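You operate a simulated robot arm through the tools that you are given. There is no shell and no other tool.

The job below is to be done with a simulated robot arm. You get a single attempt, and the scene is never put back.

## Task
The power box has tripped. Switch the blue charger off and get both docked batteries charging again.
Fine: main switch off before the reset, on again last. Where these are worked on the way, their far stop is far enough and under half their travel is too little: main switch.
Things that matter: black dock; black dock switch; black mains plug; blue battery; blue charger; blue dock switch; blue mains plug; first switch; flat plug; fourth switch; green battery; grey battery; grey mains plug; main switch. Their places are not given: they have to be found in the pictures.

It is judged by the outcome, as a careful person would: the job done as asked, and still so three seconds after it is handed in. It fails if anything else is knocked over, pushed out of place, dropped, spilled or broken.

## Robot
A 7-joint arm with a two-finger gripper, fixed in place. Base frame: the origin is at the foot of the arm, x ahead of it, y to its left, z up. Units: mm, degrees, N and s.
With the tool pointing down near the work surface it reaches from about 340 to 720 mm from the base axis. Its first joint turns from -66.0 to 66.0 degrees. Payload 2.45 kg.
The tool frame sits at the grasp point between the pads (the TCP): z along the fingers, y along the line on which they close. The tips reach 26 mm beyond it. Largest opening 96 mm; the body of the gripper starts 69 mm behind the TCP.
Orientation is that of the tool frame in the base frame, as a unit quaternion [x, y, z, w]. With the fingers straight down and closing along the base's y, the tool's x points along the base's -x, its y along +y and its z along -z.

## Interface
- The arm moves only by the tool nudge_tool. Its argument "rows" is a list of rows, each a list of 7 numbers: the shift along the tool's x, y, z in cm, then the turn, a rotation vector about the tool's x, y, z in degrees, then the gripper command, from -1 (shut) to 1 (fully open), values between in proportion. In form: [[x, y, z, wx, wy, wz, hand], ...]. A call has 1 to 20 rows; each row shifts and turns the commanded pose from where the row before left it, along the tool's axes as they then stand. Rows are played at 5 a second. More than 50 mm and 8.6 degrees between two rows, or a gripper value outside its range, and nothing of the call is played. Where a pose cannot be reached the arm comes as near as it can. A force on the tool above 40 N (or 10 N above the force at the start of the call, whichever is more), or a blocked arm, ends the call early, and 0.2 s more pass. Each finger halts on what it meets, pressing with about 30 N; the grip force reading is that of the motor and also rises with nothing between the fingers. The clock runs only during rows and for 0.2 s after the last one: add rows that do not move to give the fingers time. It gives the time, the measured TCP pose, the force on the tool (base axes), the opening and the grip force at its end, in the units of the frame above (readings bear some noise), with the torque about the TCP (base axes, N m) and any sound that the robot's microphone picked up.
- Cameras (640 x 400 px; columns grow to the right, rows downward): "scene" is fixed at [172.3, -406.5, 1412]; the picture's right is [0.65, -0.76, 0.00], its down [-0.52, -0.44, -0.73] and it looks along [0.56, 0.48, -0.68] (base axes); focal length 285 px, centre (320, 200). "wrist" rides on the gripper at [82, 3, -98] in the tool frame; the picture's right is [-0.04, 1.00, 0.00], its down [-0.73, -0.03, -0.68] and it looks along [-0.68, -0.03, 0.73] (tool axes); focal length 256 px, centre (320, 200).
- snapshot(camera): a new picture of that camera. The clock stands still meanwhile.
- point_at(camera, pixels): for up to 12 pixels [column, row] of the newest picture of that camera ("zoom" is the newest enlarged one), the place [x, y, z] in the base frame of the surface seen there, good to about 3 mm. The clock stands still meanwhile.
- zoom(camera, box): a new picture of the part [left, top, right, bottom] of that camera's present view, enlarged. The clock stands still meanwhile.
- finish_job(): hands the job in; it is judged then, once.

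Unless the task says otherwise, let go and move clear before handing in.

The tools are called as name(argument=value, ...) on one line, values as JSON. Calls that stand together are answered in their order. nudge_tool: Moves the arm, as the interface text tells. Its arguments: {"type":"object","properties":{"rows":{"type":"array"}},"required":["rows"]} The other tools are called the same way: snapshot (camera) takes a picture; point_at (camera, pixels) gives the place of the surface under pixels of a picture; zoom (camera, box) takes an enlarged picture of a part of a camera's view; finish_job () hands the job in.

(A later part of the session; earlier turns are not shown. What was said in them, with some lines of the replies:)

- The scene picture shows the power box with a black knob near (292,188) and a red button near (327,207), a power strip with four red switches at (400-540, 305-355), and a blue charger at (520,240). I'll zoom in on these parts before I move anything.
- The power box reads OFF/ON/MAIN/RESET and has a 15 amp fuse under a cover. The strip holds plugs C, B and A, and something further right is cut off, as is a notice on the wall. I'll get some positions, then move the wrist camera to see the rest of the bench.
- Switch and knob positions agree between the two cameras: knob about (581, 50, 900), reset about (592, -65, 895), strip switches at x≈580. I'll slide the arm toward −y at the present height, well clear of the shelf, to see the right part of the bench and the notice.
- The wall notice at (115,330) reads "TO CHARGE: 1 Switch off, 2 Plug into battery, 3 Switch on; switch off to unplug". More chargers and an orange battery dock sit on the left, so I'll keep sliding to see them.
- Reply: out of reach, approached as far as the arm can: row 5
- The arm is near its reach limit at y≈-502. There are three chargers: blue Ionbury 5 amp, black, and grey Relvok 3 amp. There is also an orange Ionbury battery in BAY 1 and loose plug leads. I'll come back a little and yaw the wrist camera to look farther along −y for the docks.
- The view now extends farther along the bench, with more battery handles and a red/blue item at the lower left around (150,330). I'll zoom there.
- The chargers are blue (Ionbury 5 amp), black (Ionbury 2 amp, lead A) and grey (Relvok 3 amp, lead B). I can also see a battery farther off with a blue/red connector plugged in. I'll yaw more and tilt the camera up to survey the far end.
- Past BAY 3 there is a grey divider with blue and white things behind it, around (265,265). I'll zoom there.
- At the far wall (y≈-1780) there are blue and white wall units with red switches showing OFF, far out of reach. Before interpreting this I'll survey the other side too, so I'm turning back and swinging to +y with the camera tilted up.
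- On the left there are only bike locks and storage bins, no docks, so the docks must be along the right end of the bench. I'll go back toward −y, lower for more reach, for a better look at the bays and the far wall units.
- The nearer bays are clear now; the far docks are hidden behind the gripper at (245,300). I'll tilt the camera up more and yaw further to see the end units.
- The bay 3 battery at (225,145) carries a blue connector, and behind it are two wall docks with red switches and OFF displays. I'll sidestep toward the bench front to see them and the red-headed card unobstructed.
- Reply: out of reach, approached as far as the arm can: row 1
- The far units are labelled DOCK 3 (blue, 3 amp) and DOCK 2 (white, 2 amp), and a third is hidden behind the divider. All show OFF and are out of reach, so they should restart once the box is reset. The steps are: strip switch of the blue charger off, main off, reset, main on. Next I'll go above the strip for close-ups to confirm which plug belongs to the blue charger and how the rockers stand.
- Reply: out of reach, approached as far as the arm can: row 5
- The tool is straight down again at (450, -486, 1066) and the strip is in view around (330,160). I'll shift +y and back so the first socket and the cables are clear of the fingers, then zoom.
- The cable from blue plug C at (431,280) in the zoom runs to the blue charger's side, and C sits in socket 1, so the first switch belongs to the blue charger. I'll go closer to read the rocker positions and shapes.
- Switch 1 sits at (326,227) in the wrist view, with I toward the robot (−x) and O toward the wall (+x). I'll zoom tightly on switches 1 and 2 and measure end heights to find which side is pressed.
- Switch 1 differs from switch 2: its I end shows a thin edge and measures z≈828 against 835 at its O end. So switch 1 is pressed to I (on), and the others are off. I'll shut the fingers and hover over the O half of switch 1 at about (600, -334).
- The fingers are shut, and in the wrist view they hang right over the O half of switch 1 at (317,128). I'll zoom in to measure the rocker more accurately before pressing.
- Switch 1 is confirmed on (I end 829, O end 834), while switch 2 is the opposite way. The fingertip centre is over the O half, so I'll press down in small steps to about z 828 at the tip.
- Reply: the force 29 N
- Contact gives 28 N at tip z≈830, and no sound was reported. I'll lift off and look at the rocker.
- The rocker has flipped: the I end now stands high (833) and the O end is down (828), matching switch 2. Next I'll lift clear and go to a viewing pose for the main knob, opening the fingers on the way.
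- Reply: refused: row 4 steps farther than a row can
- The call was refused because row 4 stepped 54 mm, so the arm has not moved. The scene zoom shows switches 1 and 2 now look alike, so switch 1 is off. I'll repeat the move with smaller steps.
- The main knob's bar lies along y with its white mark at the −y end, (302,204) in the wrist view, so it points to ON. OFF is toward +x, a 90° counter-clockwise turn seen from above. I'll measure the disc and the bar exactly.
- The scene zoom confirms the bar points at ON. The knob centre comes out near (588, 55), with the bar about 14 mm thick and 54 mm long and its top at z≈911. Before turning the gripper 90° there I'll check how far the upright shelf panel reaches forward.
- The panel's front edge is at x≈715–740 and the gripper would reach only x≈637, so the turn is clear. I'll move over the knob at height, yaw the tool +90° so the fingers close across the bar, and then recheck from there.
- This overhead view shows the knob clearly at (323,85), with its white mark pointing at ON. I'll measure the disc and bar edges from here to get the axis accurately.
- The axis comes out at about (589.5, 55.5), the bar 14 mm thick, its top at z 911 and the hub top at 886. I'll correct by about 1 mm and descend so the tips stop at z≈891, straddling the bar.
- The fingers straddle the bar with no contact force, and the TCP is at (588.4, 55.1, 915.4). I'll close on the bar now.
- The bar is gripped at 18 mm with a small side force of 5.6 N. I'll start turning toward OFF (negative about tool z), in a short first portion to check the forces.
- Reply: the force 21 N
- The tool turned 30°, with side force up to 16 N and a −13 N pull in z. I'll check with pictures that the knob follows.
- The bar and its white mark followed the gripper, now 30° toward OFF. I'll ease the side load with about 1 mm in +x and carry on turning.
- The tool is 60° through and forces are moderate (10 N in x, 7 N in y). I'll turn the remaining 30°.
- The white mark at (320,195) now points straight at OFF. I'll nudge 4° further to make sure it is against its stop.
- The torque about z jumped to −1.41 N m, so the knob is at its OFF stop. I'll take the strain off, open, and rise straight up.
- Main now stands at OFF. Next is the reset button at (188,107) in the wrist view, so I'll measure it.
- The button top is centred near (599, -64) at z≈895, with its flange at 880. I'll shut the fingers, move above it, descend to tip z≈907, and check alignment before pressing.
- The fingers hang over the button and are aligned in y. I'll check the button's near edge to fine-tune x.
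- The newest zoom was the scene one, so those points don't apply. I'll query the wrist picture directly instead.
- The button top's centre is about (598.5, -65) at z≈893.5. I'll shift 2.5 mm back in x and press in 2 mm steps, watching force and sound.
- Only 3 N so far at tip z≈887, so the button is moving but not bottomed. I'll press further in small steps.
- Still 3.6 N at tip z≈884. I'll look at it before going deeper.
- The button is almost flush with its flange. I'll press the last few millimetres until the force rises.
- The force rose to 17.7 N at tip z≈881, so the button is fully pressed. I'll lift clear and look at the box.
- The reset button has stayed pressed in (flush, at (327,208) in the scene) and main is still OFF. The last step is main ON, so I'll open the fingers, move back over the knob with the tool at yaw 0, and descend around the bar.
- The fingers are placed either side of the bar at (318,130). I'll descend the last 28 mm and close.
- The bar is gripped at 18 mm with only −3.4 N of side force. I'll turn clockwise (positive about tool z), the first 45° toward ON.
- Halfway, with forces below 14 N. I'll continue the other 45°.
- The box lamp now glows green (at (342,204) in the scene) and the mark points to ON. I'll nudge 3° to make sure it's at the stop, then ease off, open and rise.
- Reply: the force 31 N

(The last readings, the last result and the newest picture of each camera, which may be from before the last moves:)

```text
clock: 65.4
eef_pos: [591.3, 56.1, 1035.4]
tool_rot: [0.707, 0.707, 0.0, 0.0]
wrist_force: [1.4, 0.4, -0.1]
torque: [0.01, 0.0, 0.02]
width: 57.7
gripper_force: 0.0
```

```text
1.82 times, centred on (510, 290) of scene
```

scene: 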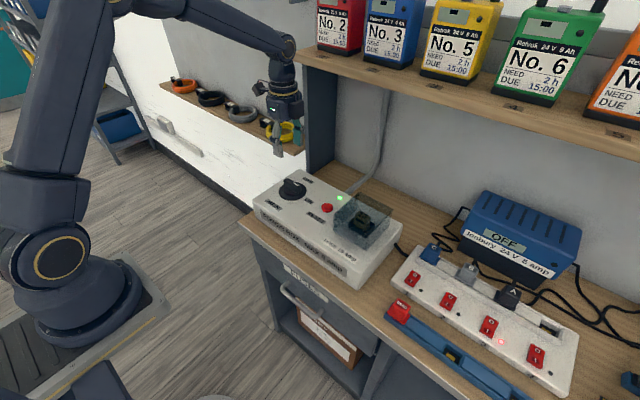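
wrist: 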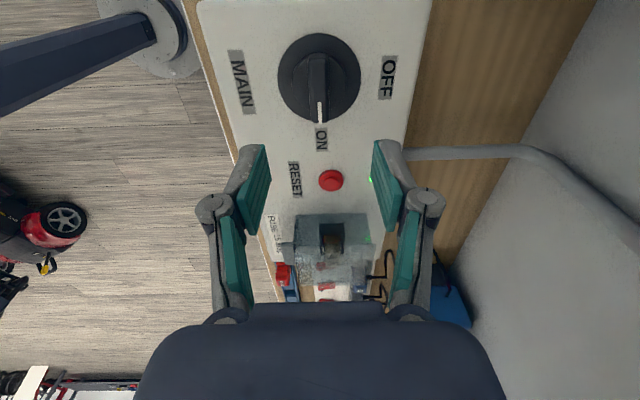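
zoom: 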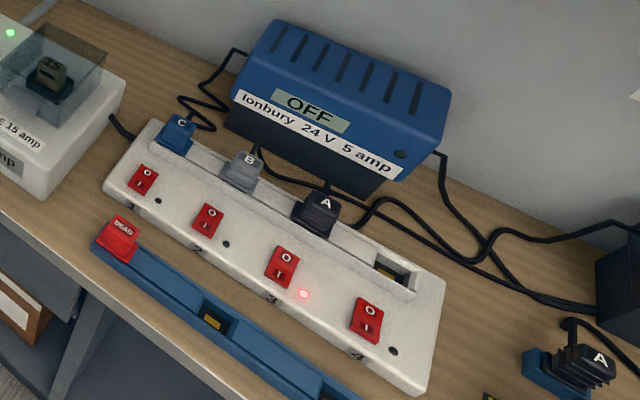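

Torque rose at the ON stop, the knob now rests at ON and the box lamp is green. The blue charger still shows OFF with its socket lamp dark; only socket 3's lamp (black plug A) at (502,342) is lit. I'll go back to the earlier viewpoint to check that the docks at the far wall are charging.

nudge_tool(rows=[[0, 0, -3, 0, 0, -8.5, 0.2], [0, 0, 0, 0, 0, -8.5, 0.2], [0, 0, 0, 0, 0, -8.5, 0.2], [0, 0, 0, 0, 0, -8.5, 0.2], [0, 0, 0, 0, 0, -8.5, 0.2], [0, 0, 0, 0, 0, -8.5, 0.2], [0, 0, 0, 0, 0, -8.5, 0.2], [0, 0, 0, 0, 0, -8.5, 0.2], [0, 0, 0, 0, 0, -8.5, 0.2], [0, 0, 0, 0, 0, -8.5, 0.2], [0, 0, 0, 0, 0, -5, 0.2], [4, -2, 0, 0, 0, 0, 0.2], [4, -2, 0, 0, 0, 0, 0.2], [4, -2, 0, 0, 0, 0, 0.2], [4, -2, 0, 0, 0, 0, 0.2], [0, -4.8, 0, 0, 0, 0, 0.2], [0, -4.8, 0, 0, 0, 0, 0.2], [0, -4.8, 0, 0, 0, 0, 0.2], [0, -4.8, 0, 0, 0, 0, 0.2], [0, 0, 0, 0, 0, 0, 0.2]])

nudge_tool(rows=[[0, -4.8, 0, 0, 0, 0, 0.2], [0, -4.8, 0, 0, 0, 0, 0.2], [0, -4.8, 0, 0, 0, 0, 0.2], [0, -4.8, 0, 0, 0, 0, 0.2], [0, 0, 0, 0, 0, 8, 0.2], [0, 0, 0, 0, 0, 8, 0.2], [0, 0, 0, 0, 0, 8, 0.2], [0, 0, 0, 0, 0, 8, 0.2], [0, 0, 0, 0, 0, 8, 0.2], [0, 0, 0, 0, 0, 8, 0.2], [0, 0, 0, 0, 0, 8, 0.2], [0, 0, 0, 0, -8, 0, 1], [0, 0, 0, 0, -8, 0, 1], [0, 0, 0, 0, -8, 0, 1], [0, 0, 0, 0, -8, 0, 1], [0, 0, 0, 0, -8, 0, 1], [0, 0, 0, 0, -8, 0, 1], [0, 0, 0, 0, 0, 0, 1]])

snapshot(camera="wrist")

```text
clock: 69.6
eef_pos: [432.8, -219.4, 1063.7]
tool_rot: [0.0, 1.0, 0.0, 0.0]
wrist_force: [-0.3, 0.0, -0.8]
torque: [0.03, 0.0, 0.03]
width: 57.3
gripper_force: 0.1
```

```text
clock: 73.4
eef_pos: [429.8, -409.3, 1066.8]
tool_rot: [0.43, 0.806, -0.192, 0.359]
wrist_force: [-0.1, -0.7, -0.1]
torque: [0.02, 0.04, 0.0]
width: 95.9
gripper_force: 0.1
```

```text
taken
```

wrist: 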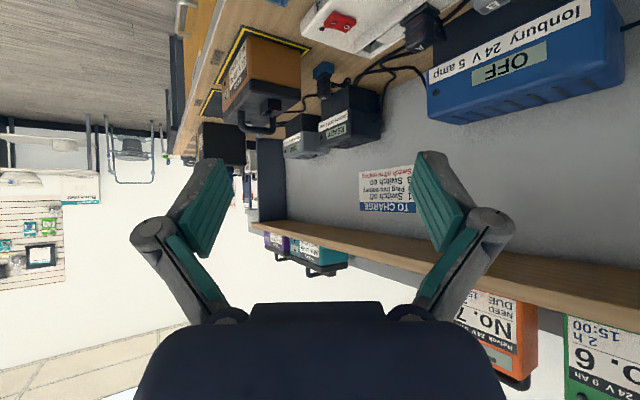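

The black charger at (340,130) now shows something other than OFF, and the blue one is still OFF. I'll sidestep as before to bring the far docks into view.

nudge_tool(rows=[[0, -4, 0, 0, 0, 0, 1], [0, -4, 0, 0, 0, 0, 1], [0, -4, 0, 0, 0, 0, 1], [0, -4, 0, 0, 0, 0, 1], [-2.68, 0, 2.97, 0, 0, 0, 1], [-2.68, 0, 2.97, 0, 0, 0, 1], [0, 0, 0, 0, 0, 0, 1]])

snapshot(camera="wrist")

zoom(camera="wrist", box=[228, 150, 308, 215])

zoom(camera="wrist", box=[260, 0, 500, 160])

```text
clock: 75.0
eef_pos: [342.2, -565.0, 1065.7]
tool_rot: [0.429, 0.806, -0.191, 0.359]
wrist_force: [0.2, -0.3, 0.3]
torque: [0.0, 0.0, 0.02]
width: 95.9
gripper_force: 0.0
```

```text
taken
```

wrist: 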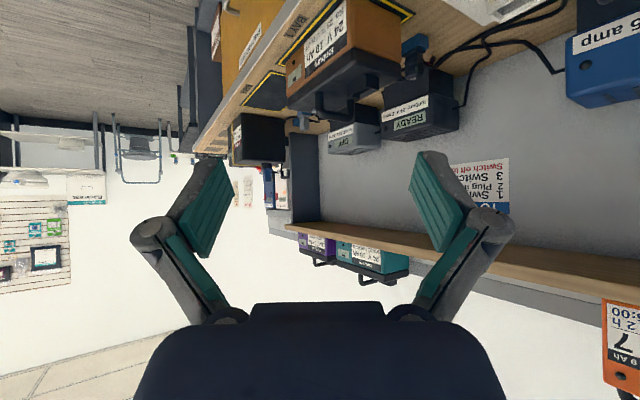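

```text
6.15 times, centred on (268, 182) of wrist
```

zoom: 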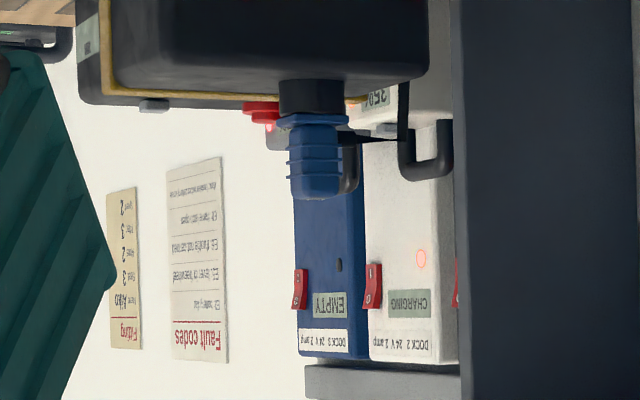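

```text
2.50 times, centred on (380, 80) of wrist
```

zoom: 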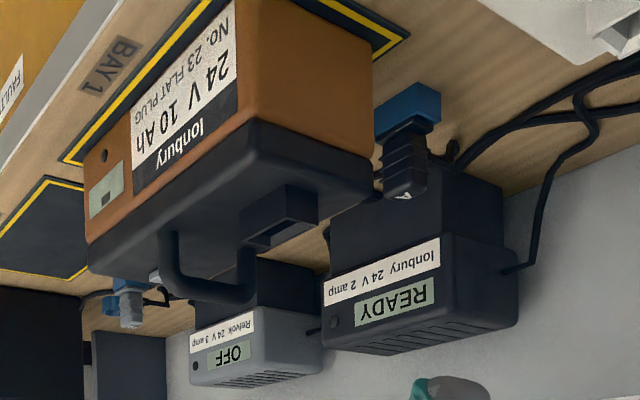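

DOCK 2 (white) now reads CHARGING with its lamp lit, DOCK 3 (blue) reads EMPTY, and the black charger shows READY. The second docked battery must be in DOCK 1 behind the divider, with only a sliver of its switch visible at (457,285) in the zoom. I'll move the camera back and round so it can see past the divider.

nudge_tool(rows=[[2.68, 0, -2.97, 0, 0, 0, 1], [0, -4.5, 0, 0, 0, 0, 0], [0, -4.5, 0, 0, 0, 0, -1], [0, 0, 0, -5.94, 0, -5.35, -1], [0, 0, 0, -5.94, 0, -5.35, -1], [0, 0, 0, -5.94, 0, -5.35, -1], [0, 0, 0, 0, 0, 0, -1]])

snapshot(camera="wrist")

snapshot(camera="scene")

```text
clock: 76.6
eef_pos: [244.6, -581.6, 1065.7]
tool_rot: [0.251, 0.878, -0.112, 0.391]
wrist_force: [0.5, -0.5, -0.2]
torque: [-0.02, 0.03, -0.01]
width: 0.0
gripper_force: 28.2
```

```text
taken
```

wrist: 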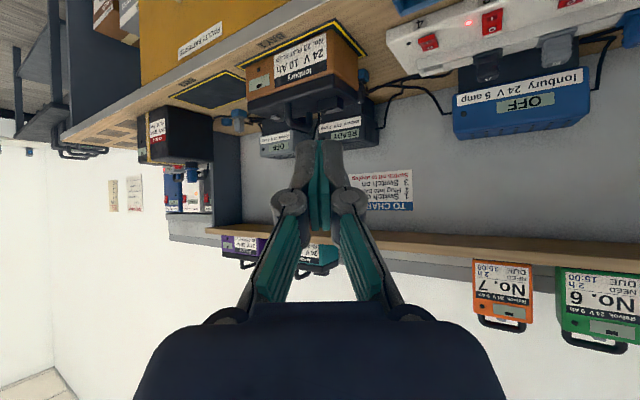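

```text
taken
```

scene: 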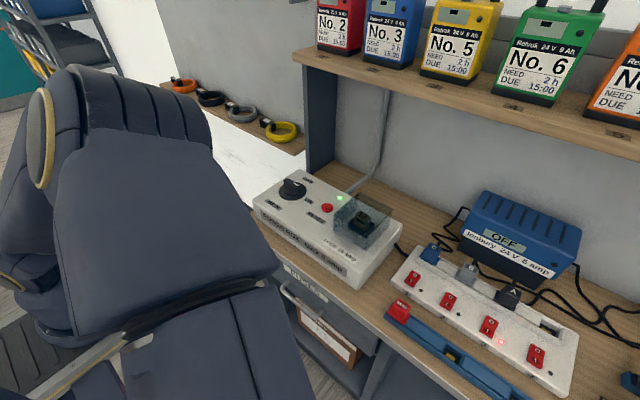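

The docks are now visible at (165–215, 165–210) past the divider's edge, so I'll zoom there.

zoom(camera="wrist", box=[150, 150, 250, 225])

zoom(camera="wrist", box=[160, 158, 216, 214])

zoom(camera="wrist", box=[100, 80, 400, 240])

```text
5.33 times, centred on (200, 188) of wrist
```

zoom: 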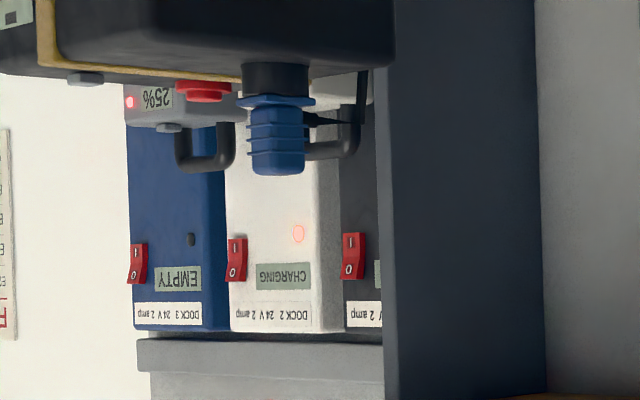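

```text
7.14 times, centred on (188, 186) of wrist
```

zoom: 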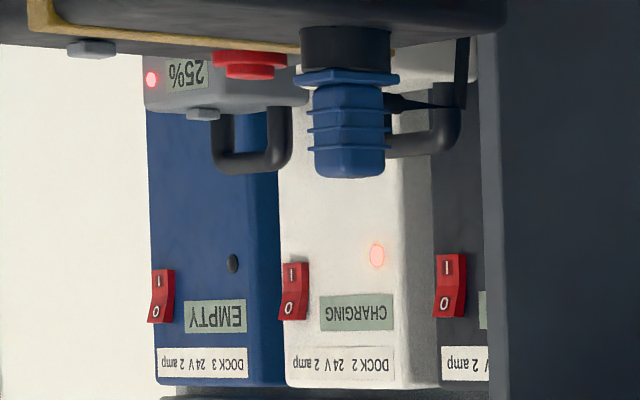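

```text
2.13 times, centred on (250, 160) of wrist
```

zoom: 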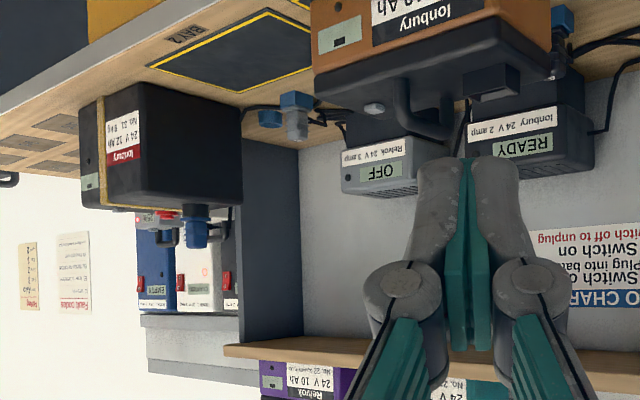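

DOCK 1 is dark (black), 2 amp, mostly hidden. Beside the blue dock a grey battery reads 25%. I'll shift a bit more to see DOCK 1's display.

nudge_tool(rows=[[0, -4, 0, 0, 0, 0, -1], [0, 0, 0, -5.94, 0, -5.35, -1], [0, 0, 0, -5.94, 0, -5.35, -1], [0, -4, 0, 0, 0, 0, -1], [0, 0, 0, 0, 0, 0, -1]])

snapshot(camera="wrist")

```text
clock: 77.8
eef_pos: [260.0, -610.2, 1061.8]
tool_rot: [0.127, 0.904, -0.057, 0.403]
wrist_force: [0.0, -0.7, 1.2]
torque: [0.0, 0.0, 0.0]
width: 0.0
gripper_force: 28.3
out of reach, approached as far as the arm can: row 3, 4
```

```text
taken
```

wrist: 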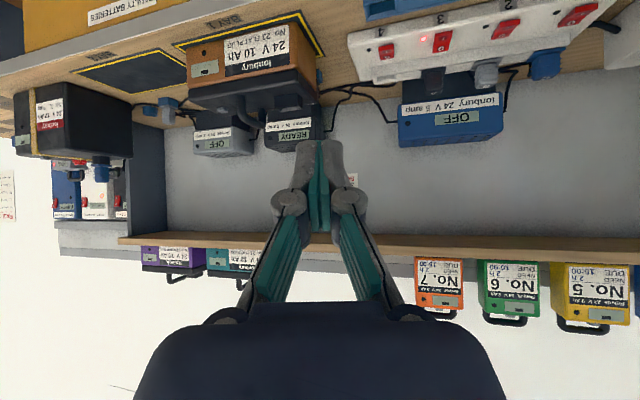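

zoom(camera="wrist", box=[45, 155, 145, 230])

zoom(camera="wrist", box=[90, 165, 135, 225])

zoom(camera="wrist", box=[0, 60, 180, 180])

zoom(camera="wrist", box=[340, 10, 600, 150])

```text
5.33 times, centred on (95, 192) of wrist
```

zoom: 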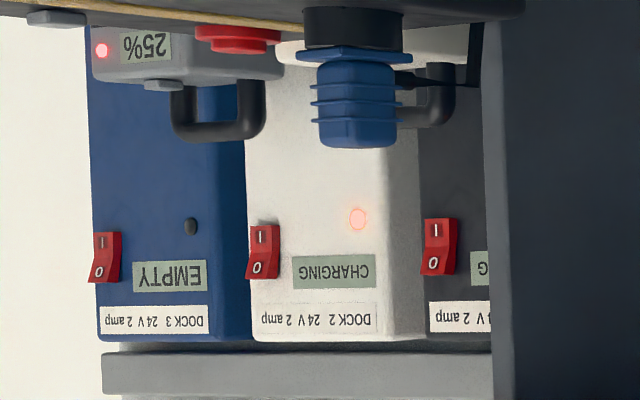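

```text
6.67 times, centred on (112, 195) of wrist
```

zoom: 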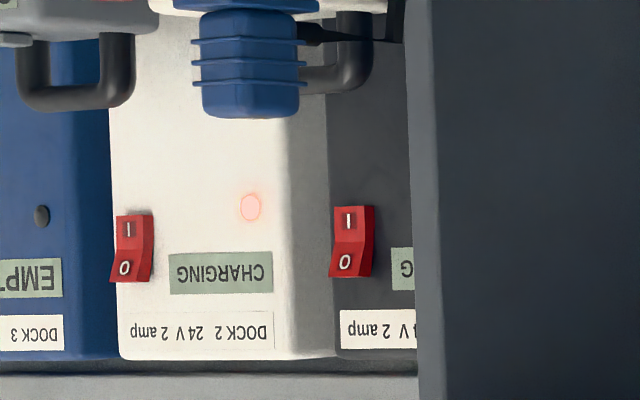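

```text
3.33 times, centred on (90, 120) of wrist
```

zoom: 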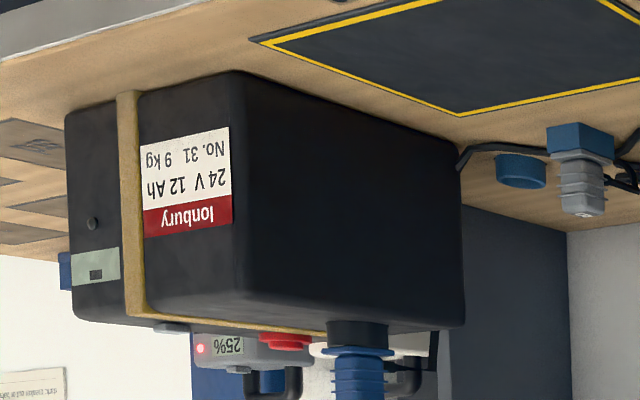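

```text
2.46 times, centred on (470, 80) of wrist
```

zoom: 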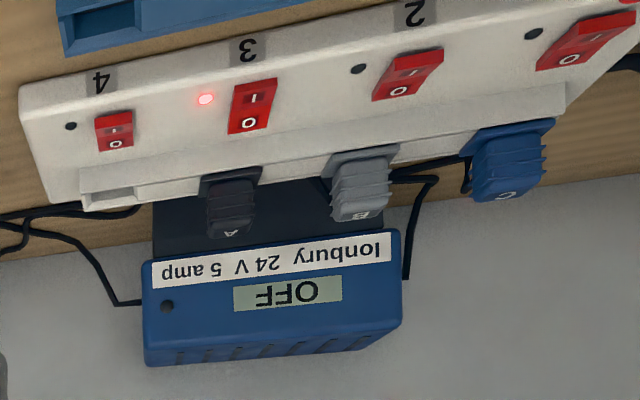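

The black DOCK 1 display ends in "G", as CHARGING does, and DOCK 2 reads CHARGING, so both docked batteries are charging. Blue DOCK 3 is EMPTY, and the blue charger reads OFF with the strip live. I'll take one last look at the power box before handing in.

zoom(camera="scene", box=[240, 150, 600, 390])

```text
1.67 times, centred on (420, 270) of scene
```

zoom: 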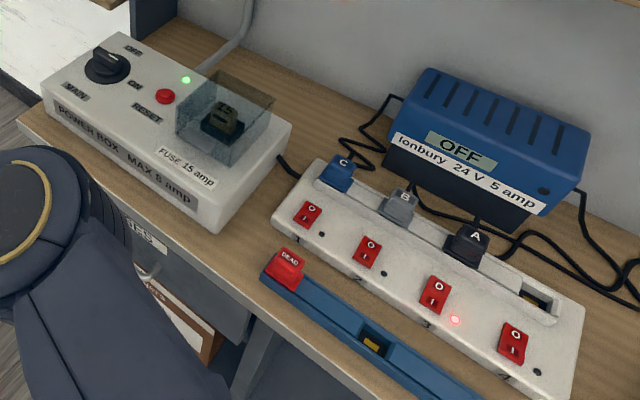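

The box lamp is still green about 15 s after main went on, the knob is at ON and the reset is in. The blue charger reads OFF, nothing on the bench has moved, and the arm is clear. I'm handing the job in.

finish_job()

```text
The job is handed in.
```

The blue charger is switched off, the power box is reset, and the two docked batteries are charging again. I handed the job in with the arm clear of the bench.

- **Blue charger:** I turned off switch 1 on the strip, which its blue plug (C) is in. With the power back, its display reads OFF and its socket lamp is dark.
- **Power box:** I turned the main switch to its OFF stop, pressed the reset until it bottomed (it stayed in), then turned main to its ON stop last. The lamp turned green and was still green about 15 seconds later.
- **Docked batteries:** The white dock (DOCK 2) reads CHARGING with its lamp lit. The black dock (DOCK 1) is mostly hidden behind the divider. I could only see the last letter of its display, a "G", so I take it to be charging too. The blue dock (DOCK 3) reads EMPTY.

Switch 3 (black charger) was already on and I left it on; that charger now reads READY. Nothing else on the bench looks moved in the last pictures.
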